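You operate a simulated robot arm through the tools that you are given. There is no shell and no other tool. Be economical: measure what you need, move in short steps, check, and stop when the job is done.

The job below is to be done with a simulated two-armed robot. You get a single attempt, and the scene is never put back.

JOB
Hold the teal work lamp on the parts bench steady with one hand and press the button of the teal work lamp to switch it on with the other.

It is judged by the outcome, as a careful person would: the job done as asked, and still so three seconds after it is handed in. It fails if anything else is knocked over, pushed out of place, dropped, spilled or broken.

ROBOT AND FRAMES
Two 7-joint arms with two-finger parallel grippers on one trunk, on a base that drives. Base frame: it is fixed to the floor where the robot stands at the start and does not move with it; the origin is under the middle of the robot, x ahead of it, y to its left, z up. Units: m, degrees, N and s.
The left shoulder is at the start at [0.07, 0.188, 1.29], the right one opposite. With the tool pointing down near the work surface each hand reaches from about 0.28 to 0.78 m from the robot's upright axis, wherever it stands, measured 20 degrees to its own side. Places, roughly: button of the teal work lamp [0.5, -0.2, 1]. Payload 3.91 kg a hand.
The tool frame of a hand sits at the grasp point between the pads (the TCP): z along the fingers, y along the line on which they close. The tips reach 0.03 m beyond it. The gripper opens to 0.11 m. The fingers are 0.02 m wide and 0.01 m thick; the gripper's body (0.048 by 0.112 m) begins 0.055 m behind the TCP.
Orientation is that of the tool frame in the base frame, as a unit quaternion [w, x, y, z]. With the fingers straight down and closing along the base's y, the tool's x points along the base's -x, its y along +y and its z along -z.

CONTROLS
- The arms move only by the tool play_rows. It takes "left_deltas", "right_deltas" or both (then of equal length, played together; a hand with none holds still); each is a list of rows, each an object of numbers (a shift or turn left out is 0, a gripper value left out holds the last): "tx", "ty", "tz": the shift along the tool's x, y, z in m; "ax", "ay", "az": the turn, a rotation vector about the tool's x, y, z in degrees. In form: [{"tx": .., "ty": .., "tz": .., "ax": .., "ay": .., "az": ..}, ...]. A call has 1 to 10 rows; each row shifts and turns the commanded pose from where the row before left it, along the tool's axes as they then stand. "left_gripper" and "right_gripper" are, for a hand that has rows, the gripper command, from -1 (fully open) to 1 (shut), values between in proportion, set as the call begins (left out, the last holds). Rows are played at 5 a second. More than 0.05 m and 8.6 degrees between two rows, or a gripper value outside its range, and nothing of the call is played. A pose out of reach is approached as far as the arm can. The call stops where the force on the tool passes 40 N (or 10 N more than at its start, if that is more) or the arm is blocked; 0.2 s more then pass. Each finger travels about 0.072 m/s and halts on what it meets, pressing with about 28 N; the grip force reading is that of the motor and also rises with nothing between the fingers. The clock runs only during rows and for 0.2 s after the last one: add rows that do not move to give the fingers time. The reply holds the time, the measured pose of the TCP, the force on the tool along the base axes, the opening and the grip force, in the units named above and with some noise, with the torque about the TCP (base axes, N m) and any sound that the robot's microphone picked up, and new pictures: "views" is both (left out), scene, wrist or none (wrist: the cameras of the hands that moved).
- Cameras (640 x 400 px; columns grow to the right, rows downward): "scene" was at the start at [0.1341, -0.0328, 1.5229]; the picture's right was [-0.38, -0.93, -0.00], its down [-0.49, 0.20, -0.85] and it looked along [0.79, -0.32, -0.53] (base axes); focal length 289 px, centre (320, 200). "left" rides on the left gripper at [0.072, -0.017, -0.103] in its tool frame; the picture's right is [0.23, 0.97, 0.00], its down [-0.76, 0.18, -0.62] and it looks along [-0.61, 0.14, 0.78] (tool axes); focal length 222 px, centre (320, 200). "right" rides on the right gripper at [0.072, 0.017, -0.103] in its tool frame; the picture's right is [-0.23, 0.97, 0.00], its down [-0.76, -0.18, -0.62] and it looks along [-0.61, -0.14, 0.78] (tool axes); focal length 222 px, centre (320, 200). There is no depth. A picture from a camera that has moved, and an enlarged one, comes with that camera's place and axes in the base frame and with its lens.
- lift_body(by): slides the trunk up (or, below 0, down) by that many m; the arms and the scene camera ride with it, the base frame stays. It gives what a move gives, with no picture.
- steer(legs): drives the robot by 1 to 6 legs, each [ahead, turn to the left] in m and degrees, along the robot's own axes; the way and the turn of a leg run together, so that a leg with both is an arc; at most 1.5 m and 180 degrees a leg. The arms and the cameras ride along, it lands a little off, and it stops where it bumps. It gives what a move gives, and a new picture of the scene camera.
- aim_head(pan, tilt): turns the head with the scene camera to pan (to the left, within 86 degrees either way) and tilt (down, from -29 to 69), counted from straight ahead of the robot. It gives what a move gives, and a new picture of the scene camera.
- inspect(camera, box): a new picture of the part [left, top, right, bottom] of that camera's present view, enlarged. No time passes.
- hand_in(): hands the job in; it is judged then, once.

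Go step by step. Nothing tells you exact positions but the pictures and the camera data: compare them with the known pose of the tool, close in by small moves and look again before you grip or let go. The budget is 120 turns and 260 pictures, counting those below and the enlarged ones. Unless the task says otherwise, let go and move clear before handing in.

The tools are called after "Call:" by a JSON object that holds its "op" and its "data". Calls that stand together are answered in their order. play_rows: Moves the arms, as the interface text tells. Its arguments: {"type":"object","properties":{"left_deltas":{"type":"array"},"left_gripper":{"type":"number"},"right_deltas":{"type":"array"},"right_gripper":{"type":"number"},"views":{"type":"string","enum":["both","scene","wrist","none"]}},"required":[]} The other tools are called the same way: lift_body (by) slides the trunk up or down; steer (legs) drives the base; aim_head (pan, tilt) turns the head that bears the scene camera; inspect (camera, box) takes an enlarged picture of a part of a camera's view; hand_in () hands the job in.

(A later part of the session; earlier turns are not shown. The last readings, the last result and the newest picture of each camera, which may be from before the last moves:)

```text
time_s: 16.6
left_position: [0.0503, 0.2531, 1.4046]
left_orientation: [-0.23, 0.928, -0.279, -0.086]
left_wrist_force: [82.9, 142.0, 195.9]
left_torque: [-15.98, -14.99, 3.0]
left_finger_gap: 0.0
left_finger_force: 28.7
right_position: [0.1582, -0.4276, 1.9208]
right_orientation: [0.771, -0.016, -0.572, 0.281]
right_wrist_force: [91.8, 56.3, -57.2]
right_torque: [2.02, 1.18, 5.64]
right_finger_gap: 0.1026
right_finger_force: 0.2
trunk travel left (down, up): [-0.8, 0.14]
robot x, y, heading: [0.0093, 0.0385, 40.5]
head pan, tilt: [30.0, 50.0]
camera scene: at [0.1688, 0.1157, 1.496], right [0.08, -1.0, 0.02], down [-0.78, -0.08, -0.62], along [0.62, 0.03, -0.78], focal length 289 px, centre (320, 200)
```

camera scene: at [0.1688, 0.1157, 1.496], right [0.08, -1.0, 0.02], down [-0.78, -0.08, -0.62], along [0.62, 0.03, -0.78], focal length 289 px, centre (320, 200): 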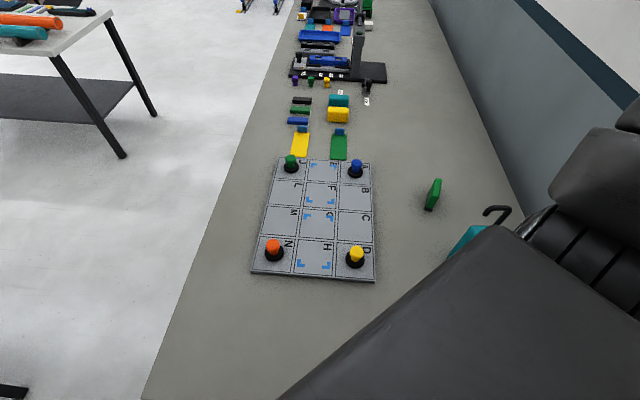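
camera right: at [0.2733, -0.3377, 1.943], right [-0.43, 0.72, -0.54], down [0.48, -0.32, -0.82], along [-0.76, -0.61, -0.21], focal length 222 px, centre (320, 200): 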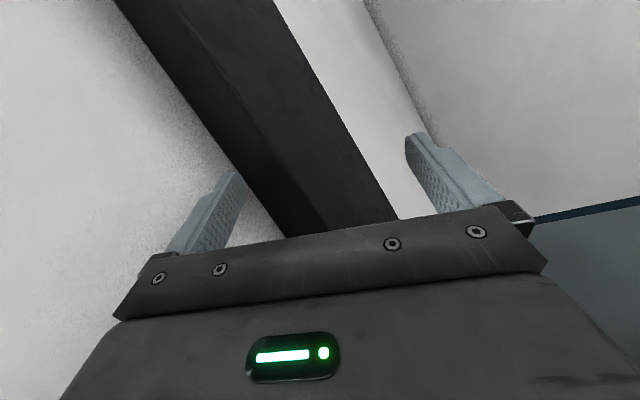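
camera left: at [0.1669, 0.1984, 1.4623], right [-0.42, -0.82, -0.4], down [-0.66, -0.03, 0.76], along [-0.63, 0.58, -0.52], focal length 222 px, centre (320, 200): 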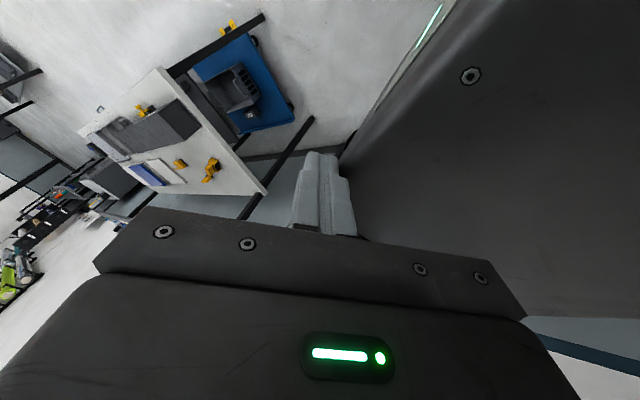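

Now I understand: the left gripper sits on top of the chest, caught between head and shoulder. I'll turn the head away to the right and lift the left hand up, forward and to the left.

Call:
{"op": "aim_head", "data": {"pan": -60, "tilt": 35}}

Call:
{"op": "play_rows", "data": {"left_deltas": [{"tx": -0.006, "ty": -0.025, "tz": -0.014}, {"tx": -0.006, "ty": -0.025, "tz": -0.014}, {"tx": -0.006, "ty": -0.025, "tz": -0.014}, {"tx": -0.006, "ty": -0.025, "tz": -0.014}], "views": "both"}}

```text
time_s: 18.2
left_position: [0.0445, 0.2506, 1.4038]
left_orientation: [-0.229, 0.924, -0.288, -0.101]
left_wrist_force: [35.2, 128.2, 341.4]
left_torque: [6.27, -2.79, 0.75]
left_finger_gap: 0.0
left_finger_force: 28.6
right_position: [0.1607, -0.4331, 1.9206]
right_orientation: [0.763, -0.018, -0.573, 0.298]
right_wrist_force: [81.6, 58.3, 20.7]
right_torque: [-2.25, 0.97, 2.49]
right_finger_gap: 0.09
right_finger_force: 0.0
trunk travel left (down, up): [-0.8, 0.14]
robot x, y, heading: [0.0142, 0.0373, 41.0]
head pan, tilt: [-60.0, 35.0]
camera scene: at [0.1765, 0.0814, 1.517], right [-0.33, -0.94, 0.03], down [-0.57, 0.17, -0.81], along [0.76, -0.28, -0.59], focal length 289 px, centre (320, 200)
```

scene: 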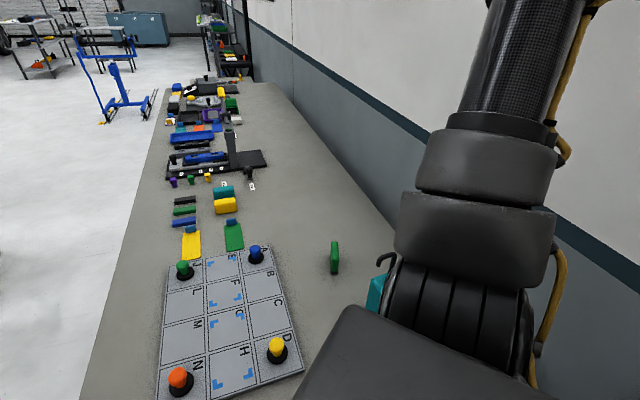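

```text
time_s: 18.5
left_position: [0.0181, 0.2344, 1.4105]
left_orientation: [-0.222, 0.925, -0.285, -0.119]
left_wrist_force: [-12.8, 76.0, -14.6]
left_torque: [-5.64, -0.13, 5.05]
left_finger_gap: 0.0
left_finger_force: 27.8
left hand out of reach, approached as far as the arm can: row 1
right_position: [0.1725, -0.4087, 1.9505]
right_orientation: [0.787, -0.04, -0.533, 0.307]
right_wrist_force: [1.0, 6.7, 3.1]
right_torque: [0.31, -0.3, 0.41]
right_finger_gap: 0.11
right_finger_force: 0.0
trunk travel left (down, up): [-0.8, 0.14]
robot x, y, heading: [0.0113, 0.0407, 41.1]
head pan, tilt: [-60.0, 35.0]
stopped in row 1 (left hand): the force on the tool passed its limit at 609 N (the readings are from after the stop); the commanded pose is now the measured one
camera scene: at [0.1805, 0.0825, 1.5203], right [-0.33, -0.94, 0.04], down [-0.56, 0.17, -0.81], along [0.76, -0.29, -0.58], focal length 289 px, centre (320, 200)
camera left: at [0.0956, 0.1614, 1.48], right [-0.38, -0.83, -0.41], down [-0.66, -0.07, 0.74], along [-0.64, 0.56, -0.52], focal length 222 px, centre (320, 200)
```

scene: 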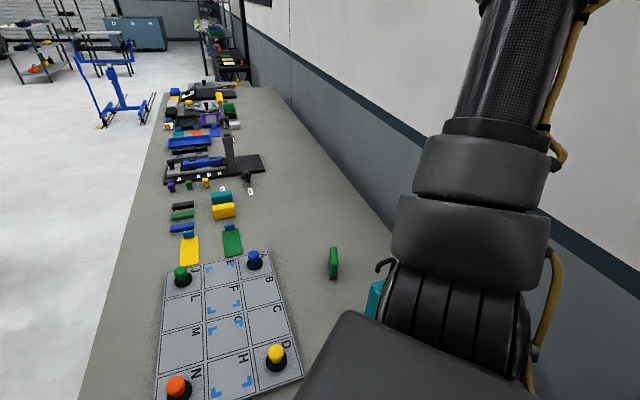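
left: 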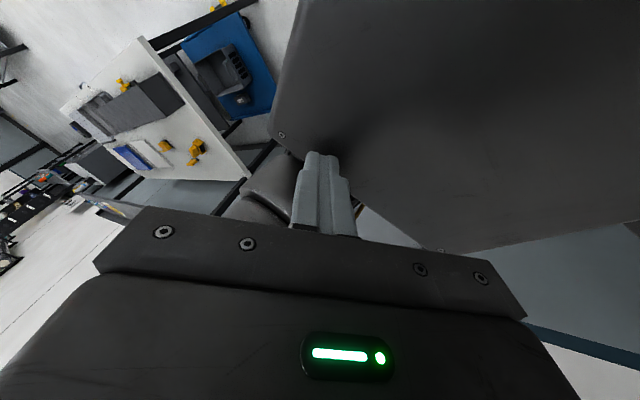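

The left hand's contact is lighter now, with its fingertips on the chest top. I'll lift it straight up first.

Call:
{"op": "play_rows", "data": {"left_deltas": [{"tx": -0.006, "ty": -0.008, "tz": -0.018}, {"tx": -0.009, "ty": -0.011, "tz": -0.026}, {"tx": -0.009, "ty": -0.011, "tz": -0.026}], "views": "wrist"}}

```text
time_s: 18.8
left_position: [-0.0245, 0.2011, 1.4108]
left_orientation: [-0.236, 0.934, -0.245, -0.108]
left_wrist_force: [-130.8, 203.7, 62.5]
left_torque: [-23.45, -16.73, 5.02]
left_finger_gap: 0.0
left_finger_force: 28.4
left hand out of reach, approached as far as the arm can: row 1
right_position: [0.1567, -0.4285, 1.9463]
right_orientation: [0.788, -0.058, -0.525, 0.316]
right_wrist_force: [81.2, 19.6, 105.3]
right_torque: [-11.37, 9.77, 6.98]
right_finger_gap: 0.1104
right_finger_force: 0.1
trunk travel left (down, up): [-0.8, 0.14]
robot x, y, heading: [0.0132, 0.0385, 42.2]
head pan, tilt: [-60.0, 35.0]
stopped in row 1 (left hand): the force on the tool passed its limit at 104 N (the readings are from after the stop); the commanded pose is now the measured one
camera left: at [0.0559, 0.1343, 1.4832], right [-0.3, -0.84, -0.45], down [-0.69, -0.14, 0.71], along [-0.66, 0.52, -0.54], focal length 222 px, centre (320, 200)
```

left: 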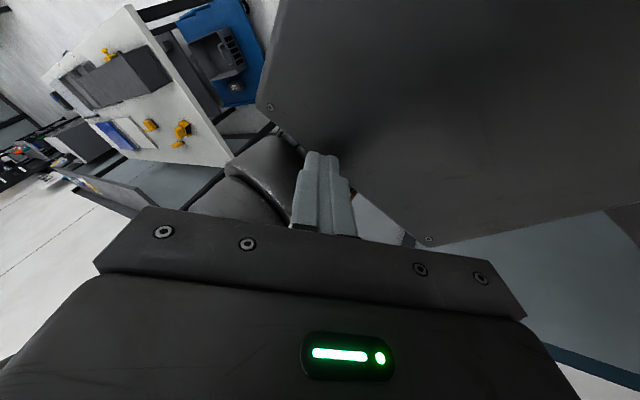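

The arm is folded right at its own shoulder, too close for most targets. I'll use larger steps along the push direction (+y, a bit up) with a turn toward the natural wrist angle.

Call:
{"op": "play_rows", "data": {"left_deltas": [{"tx": -0.021, "ty": -0.042, "tz": 0.01, "az": 8}, {"tx": -0.026, "ty": -0.038, "tz": 0.01, "az": 8}, {"tx": -0.03, "ty": -0.034, "tz": 0.01, "az": 8}, {"tx": -0.035, "ty": -0.03, "tz": 0.01, "az": 8}], "views": "wrist"}}

```text
time_s: 19.8
left_position: [0.0196, 0.3322, 1.3816]
left_orientation: [-0.196, 0.813, -0.519, -0.176]
left_wrist_force: [3.2, -0.6, -0.6]
left_torque: [-0.04, 0.22, 0.13]
left_finger_gap: 0.0
left_finger_force: 28.0
left hand out of reach, approached as far as the arm can: row 1, 2, 3, 4
right_position: [0.1573, -0.4255, 1.95]
right_orientation: [0.796, -0.045, -0.523, 0.302]
right_wrist_force: [7.0, 11.4, 2.6]
right_torque: [0.81, -0.39, 0.26]
right_finger_gap: 0.1086
right_finger_force: 0.0
trunk travel left (down, up): [-0.8, 0.14]
robot x, y, heading: [0.0109, 0.0383, 41.3]
head pan, tilt: [-60.0, 35.0]
camera left: at [0.0722, 0.2308, 1.4371], right [-0.8, -0.55, -0.24], down [-0.41, 0.21, 0.89], along [-0.44, 0.81, -0.4], focal length 222 px, centre (320, 200)
```

left: 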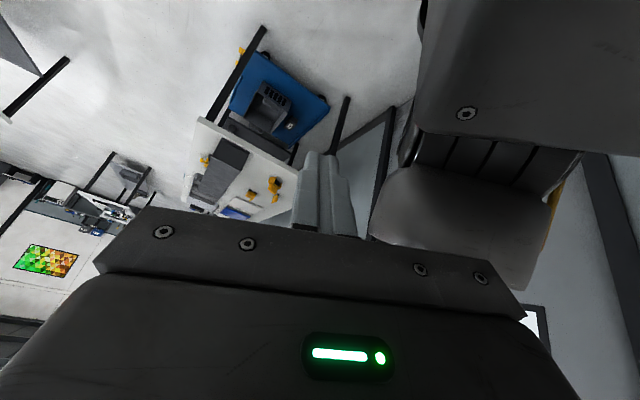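

The left hand is free. I'll carry on forward in front of the robot while untwisting it.

Call:
{"op": "play_rows", "data": {"left_deltas": [{"tx": -0.0084, "ty": -0.0376, "tz": 0.011, "az": 8}, {"tx": -0.0135, "ty": -0.036, "tz": 0.011, "az": 8}, {"tx": -0.0184, "ty": -0.0338, "tz": 0.011, "az": 8}, {"tx": -0.023, "ty": -0.0309, "tz": 0.011, "az": 8}, {"tx": -0.027, "ty": -0.0274, "tz": 0.011, "az": 8}, {"tx": -0.0306, "ty": -0.0234, "tz": 0.011, "az": 8}], "views": "both"}}

```text
time_s: 20.0
left_position: [0.0179, 0.3175, 1.3866]
left_orientation: [-0.196, 0.802, -0.535, -0.179]
left_wrist_force: [0.8, 1.7, -1.0]
left_torque: [-0.1, -0.01, 0.05]
left_finger_gap: 0.0
left_finger_force: 27.7
left hand out of reach, approached as far as the arm can: row 1
right_position: [0.1594, -0.4286, 1.9404]
right_orientation: [0.795, -0.063, -0.522, 0.302]
right_wrist_force: [27.0, -8.6, 29.5]
right_torque: [-3.84, 0.94, 1.04]
right_finger_gap: 0.1087
right_finger_force: 0.9
trunk travel left (down, up): [-0.8, 0.14]
robot x, y, heading: [0.0112, 0.0438, 41.6]
head pan, tilt: [-60.0, 35.0]
stopped in row 1 (right hand): the force on the tool passed its limit at 109 N (the readings are from after the stop); the commanded pose is now the measured one
camera scene: at [0.1618, 0.0596, 1.5169], right [-0.31, -0.95, 0.02], down [-0.56, 0.17, -0.81], along [0.77, -0.26, -0.59], focal length 289 px, centre (320, 200)
camera left: at [0.0683, 0.2137, 1.4413], right [-0.82, -0.52, -0.23], down [-0.4, 0.22, 0.89], along [-0.41, 0.82, -0.39], focal length 222 px, centre (320, 200)
```

scene: 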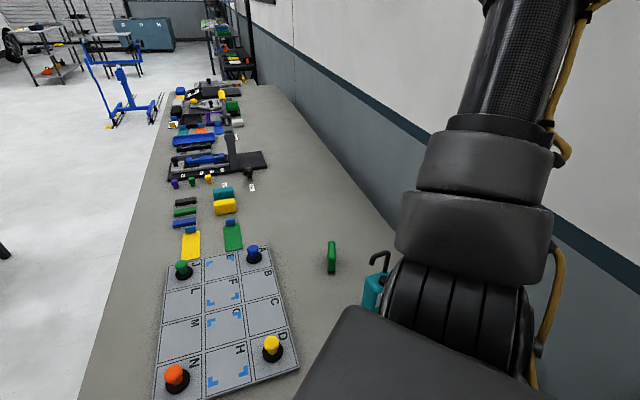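
left: 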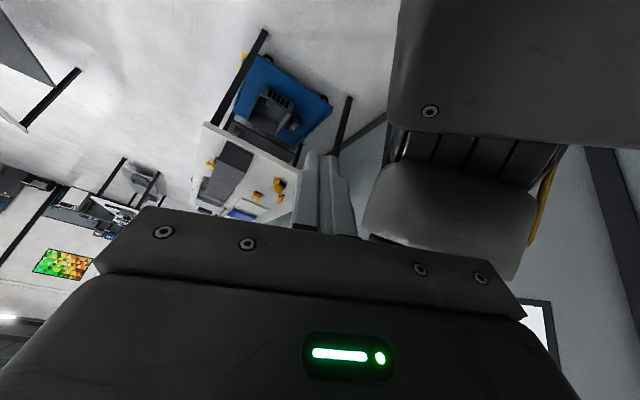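

The body is upright now. Next I'll pull the right hand off the pillar, forward and turning it gradually toward pointing down.

Call:
{"op": "play_rows", "data": {"right_deltas": [{"tx": 0.023, "ty": 0.009, "tz": -0.033}, {"tx": 0.023, "ty": 0.009, "tz": -0.033}, {"tx": 0.023, "ty": 0.009, "tz": -0.033, "ay": -8}, {"tx": 0.0185, "ty": 0.009, "tz": -0.036, "ay": -8}, {"tx": 0.0133, "ty": 0.009, "tz": -0.0382, "ay": -8}, {"tx": 0.0079, "ty": 0.009, "tz": -0.0397, "ay": -8}], "views": "both"}}

```text
time_s: 20.4
left_position: [0.0093, 0.3122, 1.3871]
left_orientation: [-0.199, 0.802, -0.536, -0.174]
left_wrist_force: [-0.1, 0.6, -0.1]
left_torque: [-0.01, 0.07, 0.04]
left_finger_gap: 0.0
left_finger_force: 28.5
right_position: [0.1577, -0.4291, 1.9461]
right_orientation: [0.797, -0.042, -0.525, 0.295]
right_wrist_force: [18.6, 17.2, -7.5]
right_torque: [-0.41, 0.48, 0.99]
right_finger_gap: 0.1059
right_finger_force: 0.0
trunk travel left (down, up): [-0.8, 0.14]
robot x, y, heading: [0.0143, 0.0388, 41.3]
head pan, tilt: [-60.0, 35.0]
stopped in row 2 (right hand): the arm was blocked; the commanded pose is now the measured one
camera scene: at [0.148, 0.0518, 1.5165], right [-0.32, -0.95, 0.01], down [-0.55, 0.18, -0.81], along [0.77, -0.26, -0.58], focal length 289 px, centre (320, 200)
camera right: at [0.2599, -0.3532, 1.9531], right [-0.48, 0.68, -0.55], down [0.4, -0.39, -0.83], along [-0.78, -0.62, -0.09], focal length 222 px, centre (320, 200)
```

scene: 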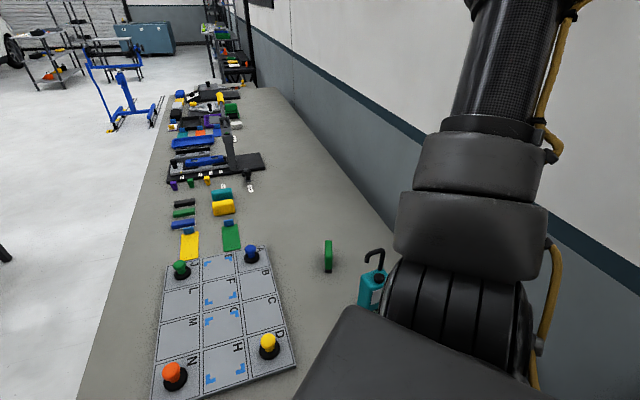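
right: 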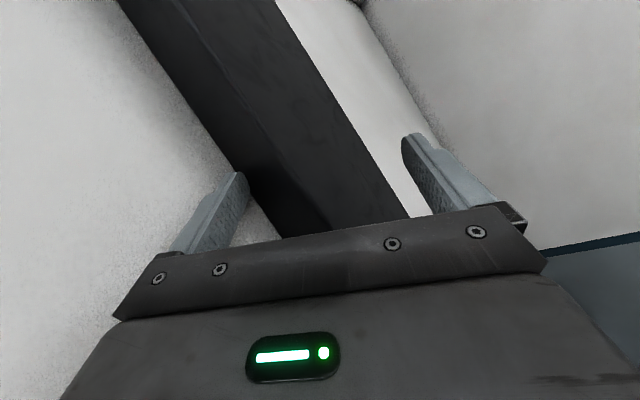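

The robot is upright and the forces are small. Turning the base left should now swing the right arm off the pillar and wall.

Call:
{"op": "steer", "data": {"legs": [[0, 15]]}}

```text
time_s: 21.7
left_position: [-0.07, 0.294, 1.3876]
left_orientation: [-0.177, 0.867, -0.42, -0.201]
left_wrist_force: [0.0, -1.2, 0.2]
left_torque: [0.04, 0.01, 0.03]
left_finger_gap: 0.0001
left_finger_force: 27.9
right_position: [0.2692, -0.3864, 1.9439]
right_orientation: [0.747, 0.034, -0.532, 0.397]
right_wrist_force: [0.7, 0.5, 0.6]
right_torque: [0.03, -0.02, -0.01]
right_finger_gap: 0.11
right_finger_force: 0.1
trunk travel left (down, up): [-0.8, 0.14]
robot x, y, heading: [0.0129, 0.0399, 57.2]
head pan, tilt: [-60.0, 35.0]
camera scene: at [0.1322, 0.0769, 1.5177], right [-0.05, -1.0, 0.0], down [-0.58, 0.03, -0.82], along [0.82, -0.04, -0.58], focal length 289 px, centre (320, 200)
```

scene: 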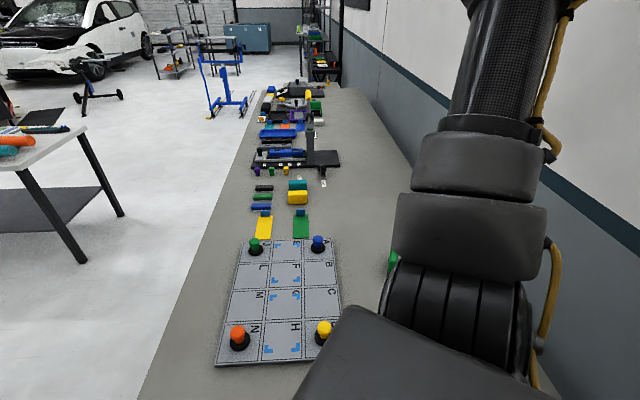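

All free, no forces. I'll turn further left and drive a little away from the wall, so that I can unwind the arms in open space.

Call:
{"op": "steer", "data": {"legs": [[0, 30], [0.25, 0]]}}

```text
time_s: 24.8
left_position: [-0.191, 0.3399, 1.3899]
left_orientation: [-0.133, 0.941, -0.205, -0.235]
left_wrist_force: [-1.1, -1.1, -1.0]
left_torque: [0.12, -0.06, -0.05]
left_finger_gap: 0.0002
left_finger_force: 28.4
right_position: [0.4182, -0.1221, 1.9377]
right_orientation: [0.629, 0.165, -0.519, 0.554]
right_wrist_force: [-0.3, -2.1, 0.1]
right_torque: [-0.07, 0.03, 0.0]
right_finger_gap: 0.11
right_finger_force: 0.0
trunk travel left (down, up): [-0.8, 0.14]
robot x, y, heading: [-0.0244, 0.1712, 75.6]
head pan, tilt: [-60.0, 35.0]
stopped in leg 2: the robot was blocked; the commanded pose is now the measured one
camera scene: at [0.0696, 0.2293, 1.5191], right [0.27, -0.96, -0.01], down [-0.55, -0.15, -0.82], along [0.79, 0.23, -0.57], focal length 289 px, centre (320, 200)
```

scene: 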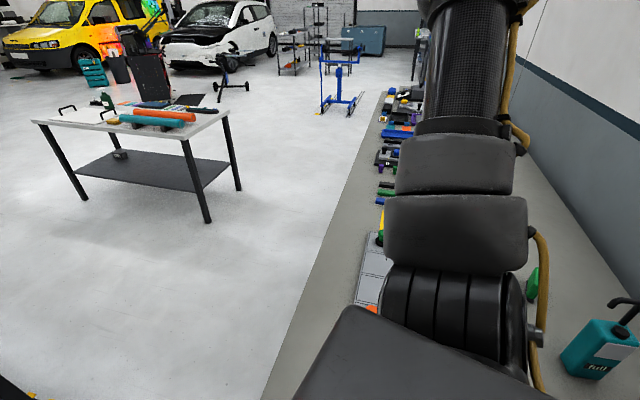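

The base bumped lightly and stopped; the lamp still stands. There's enough room now, so I'll move the left hand forward away from its shoulder.

Call:
{"op": "play_rows", "data": {"left_deltas": [{"tx": -0.0045, "ty": -0.039, "tz": 0.0096}, {"tx": -0.0045, "ty": -0.039, "tz": 0.0096}, {"tx": -0.0045, "ty": -0.039, "tz": 0.0096}, {"tx": -0.0045, "ty": -0.039, "tz": 0.0096}, {"tx": -0.0045, "ty": -0.039, "tz": 0.0096}, {"tx": -0.0045, "ty": -0.039, "tz": 0.0096}], "left_gripper": 1, "views": "none"}}

```text
time_s: 26.2
left_position: [-0.1266, 0.589, 1.3726]
left_orientation: [-0.125, 0.941, -0.205, -0.237]
left_wrist_force: [-0.2, -0.5, 0.0]
left_torque: [0.01, -0.01, 0.02]
left_finger_gap: 0.0001
left_finger_force: 27.9
left hand out of reach, approached as far as the arm can: row 1, 2, 3
right_position: [0.4253, -0.0966, 1.9402]
right_orientation: [0.631, 0.161, -0.513, 0.559]
right_wrist_force: [-0.2, -0.3, -0.1]
right_torque: [0.0, 0.0, 0.01]
right_finger_gap: 0.1099
right_finger_force: 0.0
trunk travel left (down, up): [-0.8, 0.14]
robot x, y, heading: [-0.0224, 0.1721, 75.8]
head pan, tilt: [-60.0, 35.0]
```

The left arm is good. I'll level and untwist the left hand and at the same time swing the right hand forward from behind, staying high.

Call:
{"op": "play_rows", "data": {"left_deltas": [{"ay": 7.45, "ax": -2.3}, {"ay": 7.45, "ax": -2.3}, {"ay": 7.45, "ax": -2.3}, {"ay": 7.45, "ax": -2.3}, {"az": 8.3}, {"az": 8.3}, {"az": 8.3}, {"az": 8.3}], "right_deltas": [{"tx": 0.0194, "ty": 0.004, "tz": -0.0348, "ay": -8}, {"tx": 0.0144, "ty": 0.004, "tz": -0.0371, "ay": -8}, {"tx": 0.0091, "ty": 0.004, "tz": -0.0388, "ay": -8}, {"tx": 0.0036, "ty": 0.004, "tz": -0.0397, "ay": -8}, {"tx": -0.0019, "ty": 0.004, "tz": -0.0398, "ay": -8}, {"tx": -0.0075, "ty": 0.004, "tz": -0.0391, "ay": -8}, {"tx": -0.0128, "ty": 0.004, "tz": -0.0377, "ay": -8}, {"tx": -0.018, "ty": 0.004, "tz": -0.0356, "ay": -8}], "views": "scene"}}

```text
time_s: 28.0
left_position: [-0.1238, 0.5903, 1.3718]
left_orientation: [0.007, 0.875, -0.485, 0.001]
left_wrist_force: [0.4, 1.0, -0.5]
left_torque: [-0.04, 0.01, 0.01]
left_finger_gap: 0.0001
left_finger_force: 28.4
right_position: [0.4329, 0.1859, 1.8113]
right_orientation: [-0.299, -0.413, 0.76, -0.402]
right_wrist_force: [-0.2, 0.2, -0.5]
right_torque: [-0.02, -0.02, 0.01]
right_finger_gap: 0.1099
right_finger_force: 0.1
right hand out of reach, approached as far as the arm can: row 3, 4, 5, 6, 7, 8
trunk travel left (down, up): [-0.8, 0.14]
robot x, y, heading: [-0.0252, 0.1729, 75.8]
head pan, tilt: [-60.0, 35.0]
camera scene: at [0.0754, 0.2495, 1.5178], right [0.27, -0.96, 0.0], down [-0.55, -0.16, -0.82], along [0.79, 0.22, -0.57], focal length 289 px, centre (320, 200)
```

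scene: 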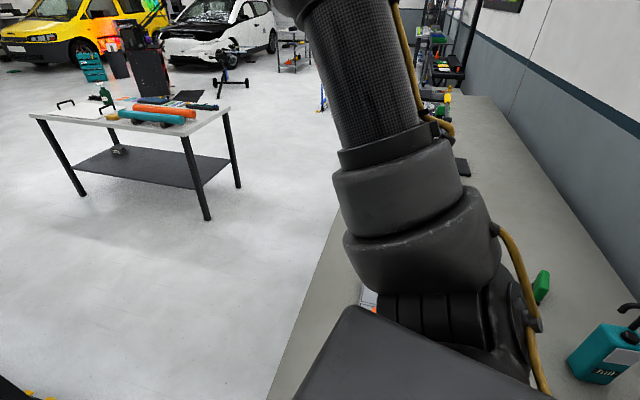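

Both arms are unwinding nicely. I'll bring the right hand forward and down, then level it; the left finishes its untwisting.

Call:
{"op": "play_rows", "data": {"left_deltas": [{"az": 8.3}, {"az": 8.3}, {"az": 8.3}, {"az": 8.3}, {"az": 8.3}, {}, {}, {}, {}, {}], "right_deltas": [{"tx": -0.038, "ty": 0.027}, {"tx": -0.038, "ty": 0.027}, {"tx": -0.038, "ty": 0.027}, {"tx": -0.038, "ty": 0.027}, {"tx": -0.038, "ty": 0.027}, {"ax": -3.3, "ay": -7.3}, {"ax": -3.3, "ay": -7.3}, {"ax": -3.3, "ay": -7.3}, {"ax": -3.3, "ay": -7.3}, {"ax": -3.3, "ay": -7.3}], "views": "none"}}

```text
time_s: 30.2
left_position: [-0.1194, 0.5746, 1.3625]
left_orientation: [-0.003, -0.649, 0.761, -0.001]
left_wrist_force: [-0.5, -0.2, 0.0]
left_torque: [0.06, -0.04, -0.04]
left_finger_gap: 0.0
left_finger_force: 27.9
left hand out of reach, approached as far as the arm can: row 5
right_position: [0.4292, 0.2851, 1.5948]
right_orientation: [-0.109, -0.466, 0.868, -0.132]
right_wrist_force: [-0.5, -0.7, 0.5]
right_torque: [0.01, -0.07, -0.03]
right_finger_gap: 0.1103
right_finger_force: 0.1
right hand out of reach, approached as far as the arm can: row 8, 9
trunk travel left (down, up): [-0.8, 0.14]
robot x, y, heading: [-0.0249, 0.1778, 75.7]
head pan, tilt: [-60.0, 35.0]
```

The left hand is nearly in its normal pose. I'll bring the right hand to its normal pose too; then I plan to stand a bit left of the start, facing the lamp diagonally, holding with the left hand and pressing with the right.

Call:
{"op": "play_rows", "data": {"right_deltas": [{"tx": -0.036, "ty": 0.027, "tz": 0.014}, {"tx": -0.036, "ty": 0.027, "tz": 0.014}, {"tx": -0.036, "ty": 0.027, "tz": 0.014}, {"tx": -0.036, "ty": 0.027, "tz": 0.014}, {"tx": -0.036, "ty": 0.027, "tz": 0.014}, {"tx": -0.036, "ty": 0.027, "tz": 0.014}, {"ay": -8, "ax": -2}, {"ay": -8, "ax": -2}, {"az": -8}, {"az": -8}], "views": "none"}}

Call:
{"op": "aim_head", "data": {"pan": -80, "tilt": 55}}

```text
time_s: 32.4
left_position: [-0.1146, 0.5811, 1.3611]
left_orientation: [-0.006, -0.649, 0.761, -0.004]
left_wrist_force: [-0.6, -0.3, 0.5]
left_torque: [-0.03, 0.02, 0.04]
left_finger_gap: 0.0
left_finger_force: 28.0
right_position: [0.4202, 0.5262, 1.4789]
right_orientation: [-0.003, -0.601, 0.798, -0.045]
right_wrist_force: [0.6, 1.0, 0.0]
right_torque: [0.0, -0.02, 0.02]
right_finger_gap: 0.11
right_finger_force: 0.1
right hand out of reach, approached as far as the arm can: row 8
trunk travel left (down, up): [-0.8, 0.14]
robot x, y, heading: [-0.0257, 0.1737, 75.6]
head pan, tilt: [-60.0, 35.0]
```

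```text
time_s: 33.2
left_position: [-0.1152, 0.5805, 1.3612]
left_orientation: [-0.005, -0.649, 0.761, -0.002]
left_wrist_force: [0.1, -0.6, -0.4]
left_torque: [0.0, -0.02, -0.04]
left_finger_gap: 0.0
left_finger_force: 28.0
right_position: [0.4199, 0.5227, 1.4795]
right_orientation: [-0.003, -0.599, 0.799, -0.044]
right_wrist_force: [0.4, -0.4, -0.2]
right_torque: [-0.02, -0.02, 0.03]
right_finger_gap: 0.1104
right_finger_force: 0.1
trunk travel left (down, up): [-0.8, 0.14]
robot x, y, heading: [-0.0258, 0.1763, 75.8]
head pan, tilt: [-80.0, 55.0]
camera scene: at [0.0604, 0.2172, 1.4899], right [-0.07, -1.0, 0.0], down [-0.82, 0.06, -0.57], along [0.57, -0.04, -0.82], focal length 289 px, centre (320, 200)
```

scene: 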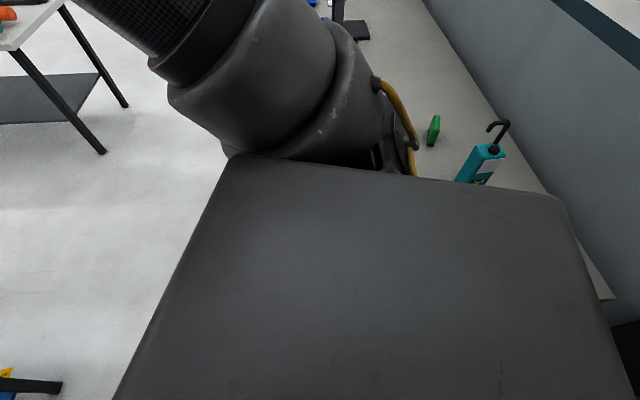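

Both hands are in normal poses now. I'll turn right in place toward the lamp, in two parts.

Call:
{"op": "steer", "data": {"legs": [[0, -55]]}}

Call:
{"op": "aim_head", "data": {"pan": -45, "tilt": 40}}

```text
time_s: 36.2
left_position: [0.2635, 0.475, 1.3614]
left_orientation: [-0.005, -0.212, 0.977, 0.001]
left_wrist_force: [0.1, -1.5, 0.0]
left_torque: [0.02, 0.03, -0.01]
left_finger_gap: 0.0
left_finger_force: 28.5
right_position: [0.5131, -0.0027, 1.4799]
right_orientation: [-0.023, -0.151, 0.987, -0.038]
right_wrist_force: [-0.4, -0.4, 0.1]
right_torque: [0.02, 0.03, -0.03]
right_finger_gap: 0.11
right_finger_force: 0.1
trunk travel left (down, up): [-0.8, 0.14]
robot x, y, heading: [-0.0219, 0.1722, 19.2]
head pan, tilt: [-80.0, 55.0]
camera scene: at [0.0589, 0.1291, 1.4898], right [-0.87, -0.49, 0.0], down [-0.4, 0.71, -0.57], along [0.28, -0.5, -0.82], focal length 289 px, centre (320, 200)
```

scene: 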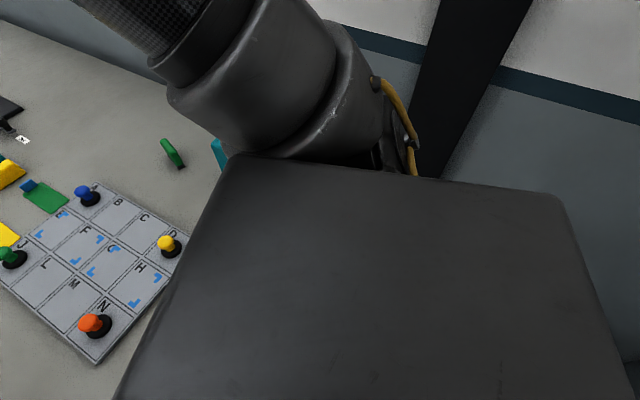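

```text
time_s: 37.2
left_position: [0.2641, 0.4746, 1.3612]
left_orientation: [-0.006, -0.212, 0.977, 0.001]
left_wrist_force: [0.3, -0.1, -0.7]
left_torque: [-0.01, 0.01, 0.01]
left_finger_gap: 0.0002
left_finger_force: 28.0
right_position: [0.5134, -0.0014, 1.4806]
right_orientation: [-0.024, -0.152, 0.987, -0.038]
right_wrist_force: [0.1, -0.4, -0.7]
right_torque: [0.0, -0.01, -0.03]
right_finger_gap: 0.1099
right_finger_force: 0.1
trunk travel left (down, up): [-0.8, 0.14]
robot x, y, heading: [-0.023, 0.1732, 19.4]
head pan, tilt: [-45.0, 40.0]
camera scene: at [0.1003, 0.1544, 1.5104], right [-0.43, -0.9, 0.0], down [-0.58, 0.28, -0.77], along [0.69, -0.33, -0.64], focal length 289 px, centre (320, 200)
```

scene: 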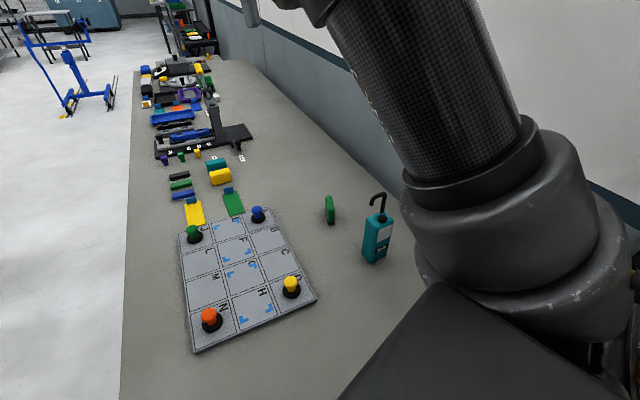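

All objects still stand in their places. I'll turn another 35° right to face the lamp.

Call:
{"op": "steer", "data": {"legs": [[0, -35]]}}

Call:
{"op": "aim_head", "data": {"pan": -12, "tilt": 45}}

```text
time_s: 39.3
left_position: [0.3853, 0.2494, 1.3616]
left_orientation: [-0.004, 0.1, 0.995, 0.001]
left_wrist_force: [-0.2, -0.4, -0.7]
left_torque: [-0.02, 0.02, -0.01]
left_finger_gap: 0.0
left_finger_force: 28.1
right_position: [0.309, -0.2839, 1.4794]
right_orientation: [-0.033, 0.16, 0.986, -0.029]
right_wrist_force: [0.4, 0.5, -0.2]
right_torque: [-0.01, 0.01, 0.0]
right_finger_gap: 0.1098
right_finger_force: 0.2
trunk travel left (down, up): [-0.8, 0.14]
robot x, y, heading: [-0.0287, 0.1742, -16.4]
head pan, tilt: [-45.0, 40.0]
camera scene: at [0.0655, 0.0866, 1.5105], right [-0.88, -0.48, 0.0], down [-0.31, 0.56, -0.77], along [0.37, -0.67, -0.64], focal length 289 px, centre (320, 200)
```

scene: 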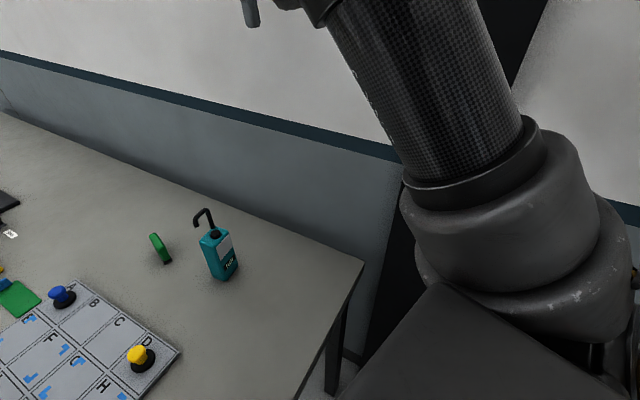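

```text
time_s: 40.2
left_position: [0.3848, 0.249, 1.3621]
left_orientation: [-0.004, 0.098, 0.995, 0.002]
left_wrist_force: [-0.5, -0.2, -0.5]
left_torque: [0.02, 0.0, 0.03]
left_finger_gap: 0.0
left_finger_force: 28.1
right_position: [0.309, -0.2842, 1.4787]
right_orientation: [-0.035, 0.16, 0.986, -0.029]
right_wrist_force: [-0.1, -1.2, -0.4]
right_torque: [0.01, -0.04, -0.02]
right_finger_gap: 0.1101
right_finger_force: 0.0
trunk travel left (down, up): [-0.8, 0.14]
robot x, y, heading: [-0.0233, 0.1729, -16.3]
head pan, tilt: [-12.0, 45.0]
camera scene: at [0.096, 0.1214, 1.5032], right [-0.48, -0.88, 0.0], down [-0.62, 0.34, -0.71], along [0.62, -0.34, -0.71], focal length 289 px, centre (320, 200)
```

scene: 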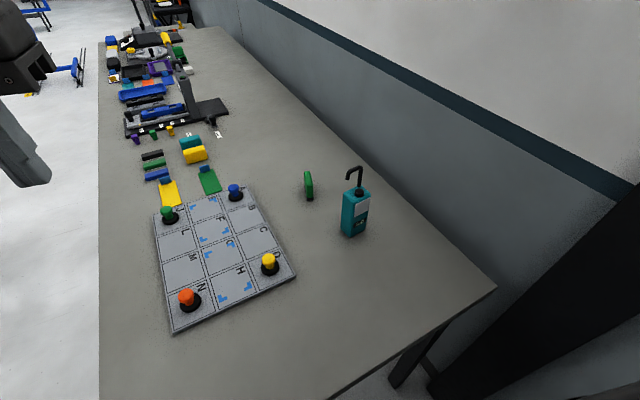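

A clear view now. I'll re-measure the lamp from here.

Call:
{"op": "inspect", "data": {"camera": "scene", "box": [280, 150, 440, 250]}}

```text
4.00 times, centred on (360, 200) of scene
camera zoom: at [0.096, 0.1214, 1.5032], right [-0.48, -0.88, 0.0], down [-0.62, 0.34, -0.71], along [0.62, -0.34, -0.71], focal length 1156 px, centre (160, 200)
```

zoom: 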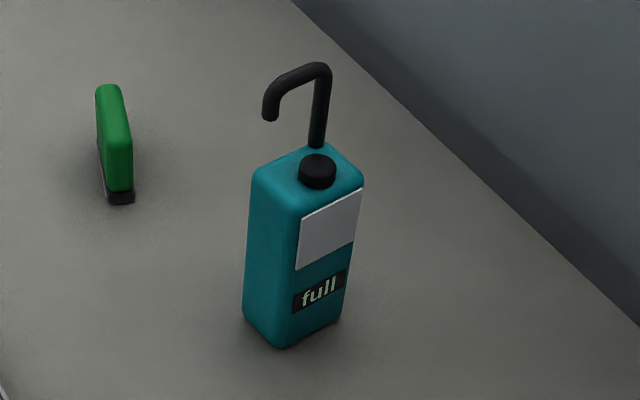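

The lamp hasn't moved: button at [0.480, -0.193, 1.042], body centre [0.482, -0.191], yaw about 5°. I'll yaw the left hand and then tilt it toward the lamp's left face, still high up and in the open, watching for any lean.

Call:
{"op": "play_rows", "data": {"left_deltas": [{"az": 8.2}, {"az": 8.2}, {"az": 8.2}, {"az": 8.2}, {"az": 8.2}, {"az": 8.2}, {"az": 8.2}, {"az": 8.2}, {"az": 8.2}], "left_gripper": -1, "views": "none"}}

Call:
{"op": "play_rows", "data": {"left_deltas": [{"ay": -7.5}, {"ay": -7.5}, {"ay": -7.5}], "views": "scene"}}

```text
time_s: 42.2
left_position: [0.1954, 0.1904, 1.2646]
left_orientation: [-0.036, 0.614, 0.787, 0.045]
left_wrist_force: [-0.1, -1.3, -0.4]
left_torque: [0.03, -0.02, 0.0]
left_finger_gap: 0.1101
left_finger_force: 0.0
left hand out of reach, approached as far as the arm can: row 1, 2, 3, 4, 5, 6, 7, 8, 9
right_position: [0.3085, -0.2883, 1.4788]
right_orientation: [-0.034, 0.16, 0.986, -0.027]
right_wrist_force: [0.1, -0.3, -0.1]
right_torque: [0.04, 0.0, 0.03]
right_finger_gap: 0.11
right_finger_force: 0.0
trunk travel left (down, up): [-0.8, 0.14]
robot x, y, heading: [-0.0257, 0.174, -16.5]
head pan, tilt: [-12.0, 45.0]
```

```text
time_s: 43.0
left_position: [0.1954, 0.1793, 1.3366]
left_orientation: [0.12, 0.61, 0.779, -0.079]
left_wrist_force: [0.0, -0.7, 0.5]
left_torque: [0.02, -0.04, 0.0]
left_finger_gap: 0.1099
left_finger_force: 0.0
left hand out of reach, approached as far as the arm can: row 1, 2, 3
right_position: [0.3084, -0.2841, 1.4801]
right_orientation: [-0.034, 0.16, 0.986, -0.03]
right_wrist_force: [-0.5, 0.3, -1.1]
right_torque: [-0.02, -0.01, -0.01]
right_finger_gap: 0.1102
right_finger_force: 0.0
trunk travel left (down, up): [-0.8, 0.14]
robot x, y, heading: [-0.0241, 0.1741, -16.3]
head pan, tilt: [-12.0, 45.0]
camera scene: at [0.096, 0.1231, 1.5032], right [-0.48, -0.88, 0.0], down [-0.62, 0.34, -0.71], along [0.62, -0.34, -0.71], focal length 289 px, centre (320, 200)
```

scene: 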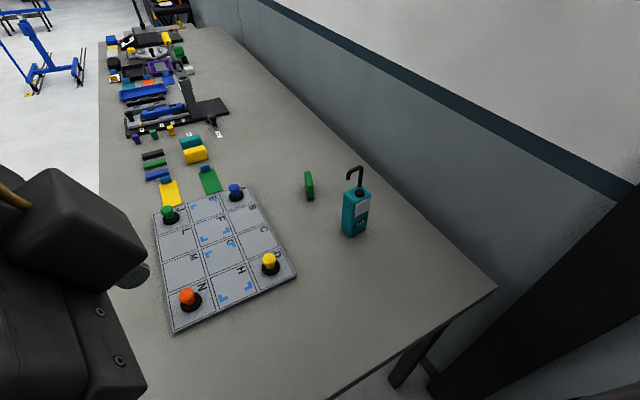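

The orientation is fine but out of reach this high up. I'll lower the left hand toward a point above-left of the lamp, clear of the board, where it should be reachable.

Call:
{"op": "play_rows", "data": {"left_deltas": [{"tx": -0.0205, "ty": 0.0065, "tz": 0.039}, {"tx": -0.0205, "ty": 0.0065, "tz": 0.039}, {"tx": -0.0205, "ty": 0.0065, "tz": 0.039}, {"tx": -0.0205, "ty": 0.0065, "tz": 0.039}, {"tx": -0.0205, "ty": 0.0065, "tz": 0.039}, {"tx": -0.0205, "ty": 0.0065, "tz": 0.039}], "views": "scene"}}

```text
time_s: 44.5
left_position: [0.2091, 0.0638, 1.1622]
left_orientation: [0.119, 0.61, 0.78, -0.077]
left_wrist_force: [-0.9, -0.1, 0.9]
left_torque: [-0.01, 0.0, 0.02]
left_finger_gap: 0.1097
left_finger_force: 0.2
left hand out of reach, approached as far as the arm can: row 1, 2, 3, 4, 5, 6
right_position: [0.309, -0.2833, 1.4792]
right_orientation: [-0.034, 0.16, 0.986, -0.028]
right_wrist_force: [0.8, 1.0, -0.2]
right_torque: [-0.01, 0.03, 0.04]
right_finger_gap: 0.1102
right_finger_force: 0.2
trunk travel left (down, up): [-0.8, 0.14]
robot x, y, heading: [-0.0243, 0.1702, -16.6]
head pan, tilt: [-12.0, 45.0]
camera scene: at [0.0958, 0.1224, 1.5033], right [-0.48, -0.88, 0.0], down [-0.62, 0.34, -0.71], along [0.62, -0.34, -0.71], focal length 289 px, centre (320, 200)
```

scene: 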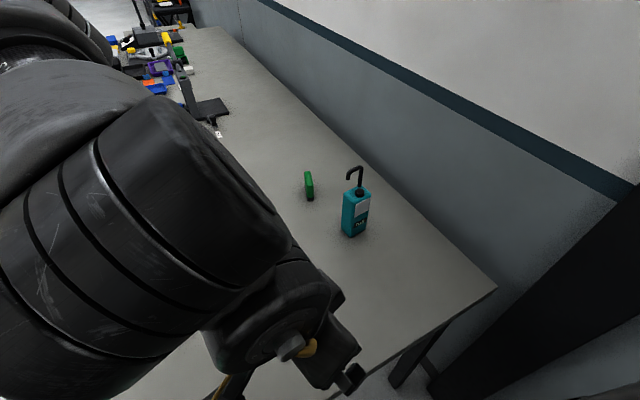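

The left hand can't take that yaw from here (wrist limit). Better to swap: the right hand, which lines up naturally with the front (label) face, will hold, and the left will press from above. I'll bring the left hand back first.

Call:
{"op": "play_rows", "data": {"left_deltas": [{"tx": 0.0205, "ty": -0.0065, "tz": -0.039}, {"tx": 0.0205, "ty": -0.0065, "tz": -0.039}, {"tx": 0.0205, "ty": -0.0065, "tz": -0.039}, {"tx": 0.0205, "ty": -0.0065, "tz": -0.039}, {"ay": 7.5}, {"ay": 7.5}, {"ay": 7.5}], "views": "none"}}

Call:
{"op": "play_rows", "data": {"left_deltas": [{"az": -8.2}, {"az": -8.2}, {"az": -8.2}, {"az": -8.2}, {"az": -8.2}, {"az": -8.2}, {"az": -8.2}, {"az": -8.2}, {"az": -8.2}], "views": "scene"}}

```text
time_s: 45.1
left_position: [0.1878, 0.1066, 1.2339]
left_orientation: [0.126, 0.606, 0.782, -0.075]
left_wrist_force: [1.6, -0.1, 1.6]
left_torque: [0.15, 0.17, -0.16]
left_finger_gap: 0.11
left_finger_force: 0.1
left hand out of reach, approached as far as the arm can: row 1, 2, 3
right_position: [0.3022, -0.282, 1.4822]
right_orientation: [-0.031, 0.159, 0.986, -0.03]
right_wrist_force: [-1.1, 0.2, 0.3]
right_torque: [0.0, -0.06, -0.03]
right_finger_gap: 0.1098
right_finger_force: 0.0
trunk travel left (down, up): [-0.8, 0.14]
robot x, y, heading: [-0.0283, 0.1746, -16.4]
head pan, tilt: [-12.0, 45.0]
stopped in row 3 (left hand): the force on the tool passed its limit at 107 N (the readings are from after the stop); the commanded pose is now the measured one
```

```text
time_s: 45.4
left_position: [0.202, 0.1033, 1.2309]
left_orientation: [0.122, 0.59, 0.795, -0.073]
left_wrist_force: [0.9, 0.8, -0.7]
left_torque: [-0.02, 0.09, -0.08]
left_finger_gap: 0.1098
left_finger_force: 0.1
right_position: [0.3137, -0.2883, 1.4765]
right_orientation: [-0.037, 0.16, 0.986, -0.029]
right_wrist_force: [0.8, 0.0, -0.6]
right_torque: [0.01, 0.04, 0.01]
right_finger_gap: 0.1098
right_finger_force: 0.0
trunk travel left (down, up): [-0.8, 0.14]
robot x, y, heading: [-0.0234, 0.1727, -16.2]
head pan, tilt: [-12.0, 45.0]
stopped in row 1 (left hand): the force on the tool passed its limit at 61 N (the readings are from after the stop); the commanded pose is now the measured one
camera scene: at [0.102, 0.1189, 1.5025], right [-0.48, -0.88, 0.0], down [-0.62, 0.34, -0.7], along [0.62, -0.34, -0.71], focal length 289 px, centre (320, 200)
```

scene: 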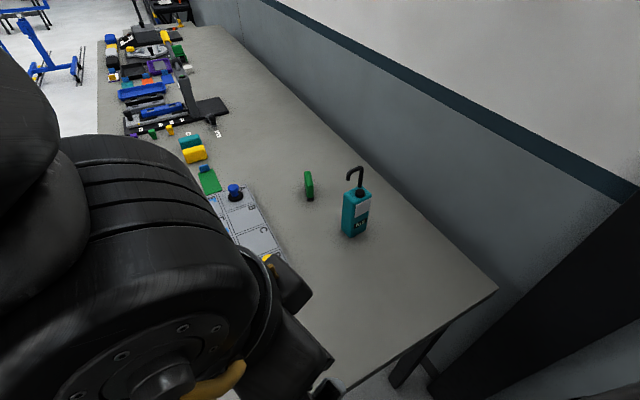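

The left hand brushed the chest. I'll move it forward first, then untwist it.

Call:
{"op": "play_rows", "data": {"left_deltas": [{"tx": -0.021, "ty": 0.0334, "tz": 0.007}, {"tx": -0.021, "ty": 0.0334, "tz": 0.007}, {"tx": -0.021, "ty": 0.0334, "tz": 0.007, "az": -4}, {"az": -8.2}, {"az": -8.2}, {"az": -8.2}, {"az": -8.2}, {"ay": 6, "az": -6}, {"ay": 6, "az": -6}, {"ay": 5, "az": -6}], "views": "scene"}}

```text
time_s: 47.6
left_position: [0.2448, 0.0984, 1.2206]
left_orientation: [-0.062, 0.17, 0.981, -0.074]
left_wrist_force: [0.2, -1.2, 0.0]
left_torque: [0.02, -0.01, -0.03]
left_finger_gap: 0.1096
left_finger_force: 0.2
left hand out of reach, approached as far as the arm can: row 1, 2, 3
right_position: [0.309, -0.2848, 1.4793]
right_orientation: [-0.034, 0.159, 0.986, -0.029]
right_wrist_force: [-1.1, 0.3, 0.4]
right_torque: [0.0, 0.02, 0.0]
right_finger_gap: 0.1101
right_finger_force: 0.1
trunk travel left (down, up): [-0.8, 0.14]
robot x, y, heading: [-0.0226, 0.17, -16.6]
head pan, tilt: [-12.0, 45.0]
camera scene: at [0.0963, 0.1219, 1.5032], right [-0.48, -0.88, 0.0], down [-0.62, 0.34, -0.71], along [0.62, -0.34, -0.71], focal length 289 px, centre (320, 200)
```

scene: 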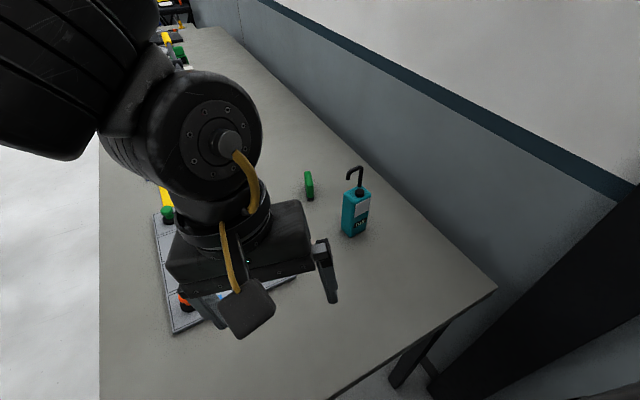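

Good. I'll park the left hand a bit up and out, and bring the right hand down in front of the lamp, squared to its label face.

Call:
{"op": "play_rows", "data": {"left_deltas": [{"tx": -0.0115, "ty": 0.0335, "tz": -0.022}, {"tx": -0.0115, "ty": 0.0335, "tz": -0.022}, {"tx": -0.0115, "ty": 0.0335, "tz": -0.022}, {"tx": -0.0115, "ty": 0.0335, "tz": -0.022}, {"ax": -4.75, "ay": -2.75}, {"ax": -4.75, "ay": -2.75}, {}, {}, {}, {}], "right_deltas": [{"tx": -0.005, "ty": 0.0165, "tz": 0.0387}, {"tx": -0.005, "ty": 0.0165, "tz": 0.0387}, {"tx": -0.005, "ty": 0.0165, "tz": 0.0387}, {"tx": -0.005, "ty": 0.0165, "tz": 0.0387}, {"tx": -0.005, "ty": 0.0165, "tz": 0.0387}, {"tx": -0.005, "ty": 0.0165, "tz": 0.0387}, {"tx": -0.005, "ty": 0.0165, "tz": 0.0387}, {"az": -7.9}, {"az": -7.9}, {"az": -7.9}], "views": "scene"}}

```text
time_s: 49.8
left_position: [0.3421, 0.2149, 1.2794]
left_orientation: [0.0, 0.172, 0.985, 0.0]
left_wrist_force: [-0.4, 0.6, 0.0]
left_torque: [0.01, -0.01, 0.01]
left_finger_gap: 0.1099
left_finger_force: 0.0
right_position: [0.3082, -0.2837, 1.4793]
right_orientation: [-0.041, -0.047, 0.998, -0.021]
right_wrist_force: [-0.1, -0.4, 0.0]
right_torque: [-0.02, -0.01, -0.03]
right_finger_gap: 0.11
right_finger_force: 0.1
right hand out of reach, approached as far as the arm can: row 1, 2, 3, 4, 5, 6, 7
trunk travel left (down, up): [-0.8, 0.14]
robot x, y, heading: [-0.0268, 0.173, -16.5]
head pan, tilt: [-12.0, 45.0]
camera scene: at [0.0964, 0.1223, 1.5032], right [-0.48, -0.88, 0.0], down [-0.62, 0.34, -0.71], along [0.62, -0.34, -0.71], focal length 289 px, centre (320, 200)
```

scene: 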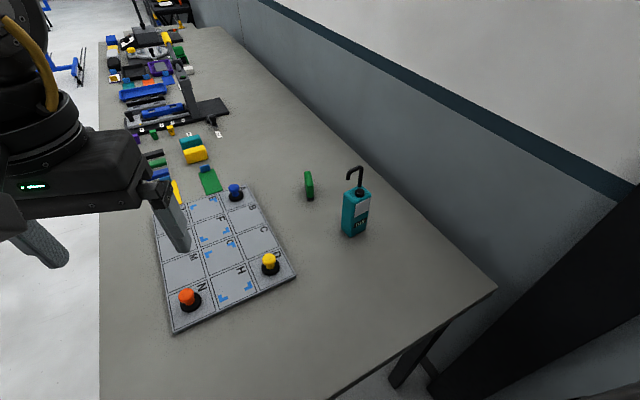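

The right hand turned but could not descend; its arm posture may be awkward after the tangle. I'll look at it.

Call:
{"op": "aim_head", "data": {"pan": -50, "tilt": 10}}

Call:
{"op": "aim_head", "data": {"pan": 45, "tilt": 10}}

```text
time_s: 50.9
left_position: [0.3417, 0.2167, 1.2802]
left_orientation: [-0.001, 0.172, 0.985, 0.0]
left_wrist_force: [-0.1, 0.2, -0.4]
left_torque: [-0.01, -0.04, 0.0]
left_finger_gap: 0.1101
left_finger_force: 0.0
right_position: [0.3081, -0.2847, 1.4799]
right_orientation: [-0.039, -0.046, 0.998, -0.021]
right_wrist_force: [1.1, -0.2, 0.1]
right_torque: [0.0, -0.03, -0.02]
right_finger_gap: 0.1098
right_finger_force: 0.0
trunk travel left (down, up): [-0.8, 0.14]
robot x, y, heading: [-0.027, 0.1735, -16.3]
head pan, tilt: [-50.0, 10.0]
camera scene: at [0.0618, 0.075, 1.5581], right [-0.92, -0.4, 0.0], down [-0.07, 0.16, -0.98], along [0.39, -0.9, -0.17], focal length 289 px, centre (320, 200)
```

scene: 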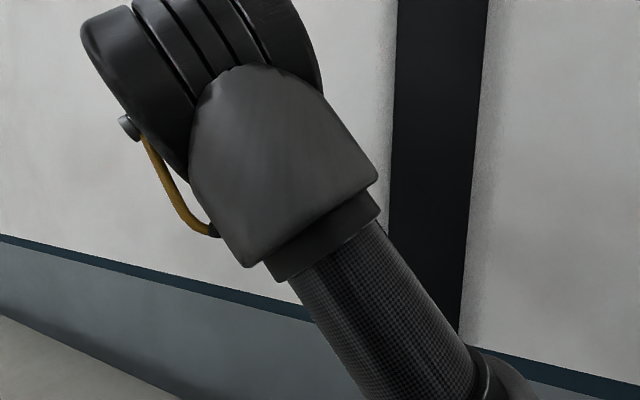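

```text
time_s: 52.6
left_position: [0.3419, 0.2153, 1.2795]
left_orientation: [0.0, 0.172, 0.985, -0.001]
left_wrist_force: [-0.9, 0.2, 0.4]
left_torque: [0.01, 0.0, 0.0]
left_finger_gap: 0.11
left_finger_force: 0.1
right_position: [0.3085, -0.2834, 1.4795]
right_orientation: [-0.04, -0.047, 0.998, -0.021]
right_wrist_force: [-0.1, -0.2, -0.2]
right_torque: [0.0, -0.03, 0.01]
right_finger_gap: 0.1101
right_finger_force: 0.1
trunk travel left (down, up): [-0.8, 0.14]
robot x, y, heading: [-0.0224, 0.1723, -16.4]
head pan, tilt: [45.0, 10.0]
camera scene: at [0.1063, 0.2048, 1.5582], right [0.48, -0.88, 0.0], down [-0.15, -0.08, -0.98], along [0.87, 0.47, -0.17], focal length 289 px, centre (320, 200)
```

scene: 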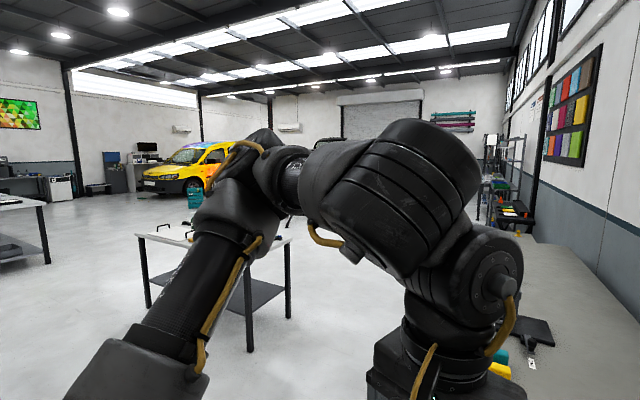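

I'll probe which directions the right arm can still move in, with small steps.

Call:
{"op": "play_rows", "data": {"right_deltas": [{"tz": 0.03}, {"tz": 0.03}], "views": "none"}}

Call:
{"op": "play_rows", "data": {"right_deltas": [{"tx": -0.04}, {"tx": -0.04}], "views": "none"}}

Call:
{"op": "play_rows", "data": {"right_deltas": [{"ty": 0.04}, {"ty": 0.04}], "views": "none"}}

```text
time_s: 53.2
left_position: [0.3432, 0.2154, 1.2801]
left_orientation: [-0.001, 0.172, 0.985, -0.001]
left_wrist_force: [0.3, -1.0, 0.7]
left_torque: [0.01, 0.0, 0.0]
left_finger_gap: 0.1102
left_finger_force: 0.1
right_position: [0.309, -0.2837, 1.479]
right_orientation: [-0.04, -0.046, 0.998, -0.021]
right_wrist_force: [-0.1, -0.7, -0.5]
right_torque: [0.01, 0.01, 0.02]
right_finger_gap: 0.11
right_finger_force: 0.0
right hand out of reach, approached as far as the arm can: row 1, 2
trunk travel left (down, up): [-0.8, 0.14]
robot x, y, heading: [-0.0239, 0.1743, -16.6]
head pan, tilt: [45.0, 10.0]
```

```text
time_s: 53.8
left_position: [0.3444, 0.2154, 1.2799]
left_orientation: [-0.003, 0.172, 0.985, 0.0]
left_wrist_force: [0.9, -0.6, -0.6]
left_torque: [0.05, 0.03, -0.01]
left_finger_gap: 0.1098
left_finger_force: 0.0
right_position: [0.3793, -0.2841, 1.4718]
right_orientation: [-0.041, -0.047, 0.998, -0.024]
right_wrist_force: [0.1, -0.6, 0.7]
right_torque: [0.0, 0.0, 0.01]
right_finger_gap: 0.1101
right_finger_force: 0.2
right hand out of reach, approached as far as the arm can: row 2
trunk travel left (down, up): [-0.8, 0.14]
robot x, y, heading: [-0.0281, 0.1732, -16.7]
head pan, tilt: [45.0, 10.0]
```

```text
time_s: 54.4
left_position: [0.3424, 0.2168, 1.2789]
left_orientation: [-0.002, 0.172, 0.985, -0.001]
left_wrist_force: [0.0, 0.6, 0.6]
left_torque: [-0.03, -0.01, -0.01]
left_finger_gap: 0.1097
left_finger_force: 0.1
right_position: [0.3405, -0.2562, 1.4743]
right_orientation: [-0.042, -0.047, 0.998, -0.026]
right_wrist_force: [0.3, -0.2, -0.9]
right_torque: [-0.02, 0.0, -0.01]
right_finger_gap: 0.1099
right_finger_force: 0.0
right hand out of reach, approached as far as the arm can: row 1, 2
trunk travel left (down, up): [-0.8, 0.14]
robot x, y, heading: [-0.0248, 0.1735, -16.4]
head pan, tilt: [45.0, 10.0]
```

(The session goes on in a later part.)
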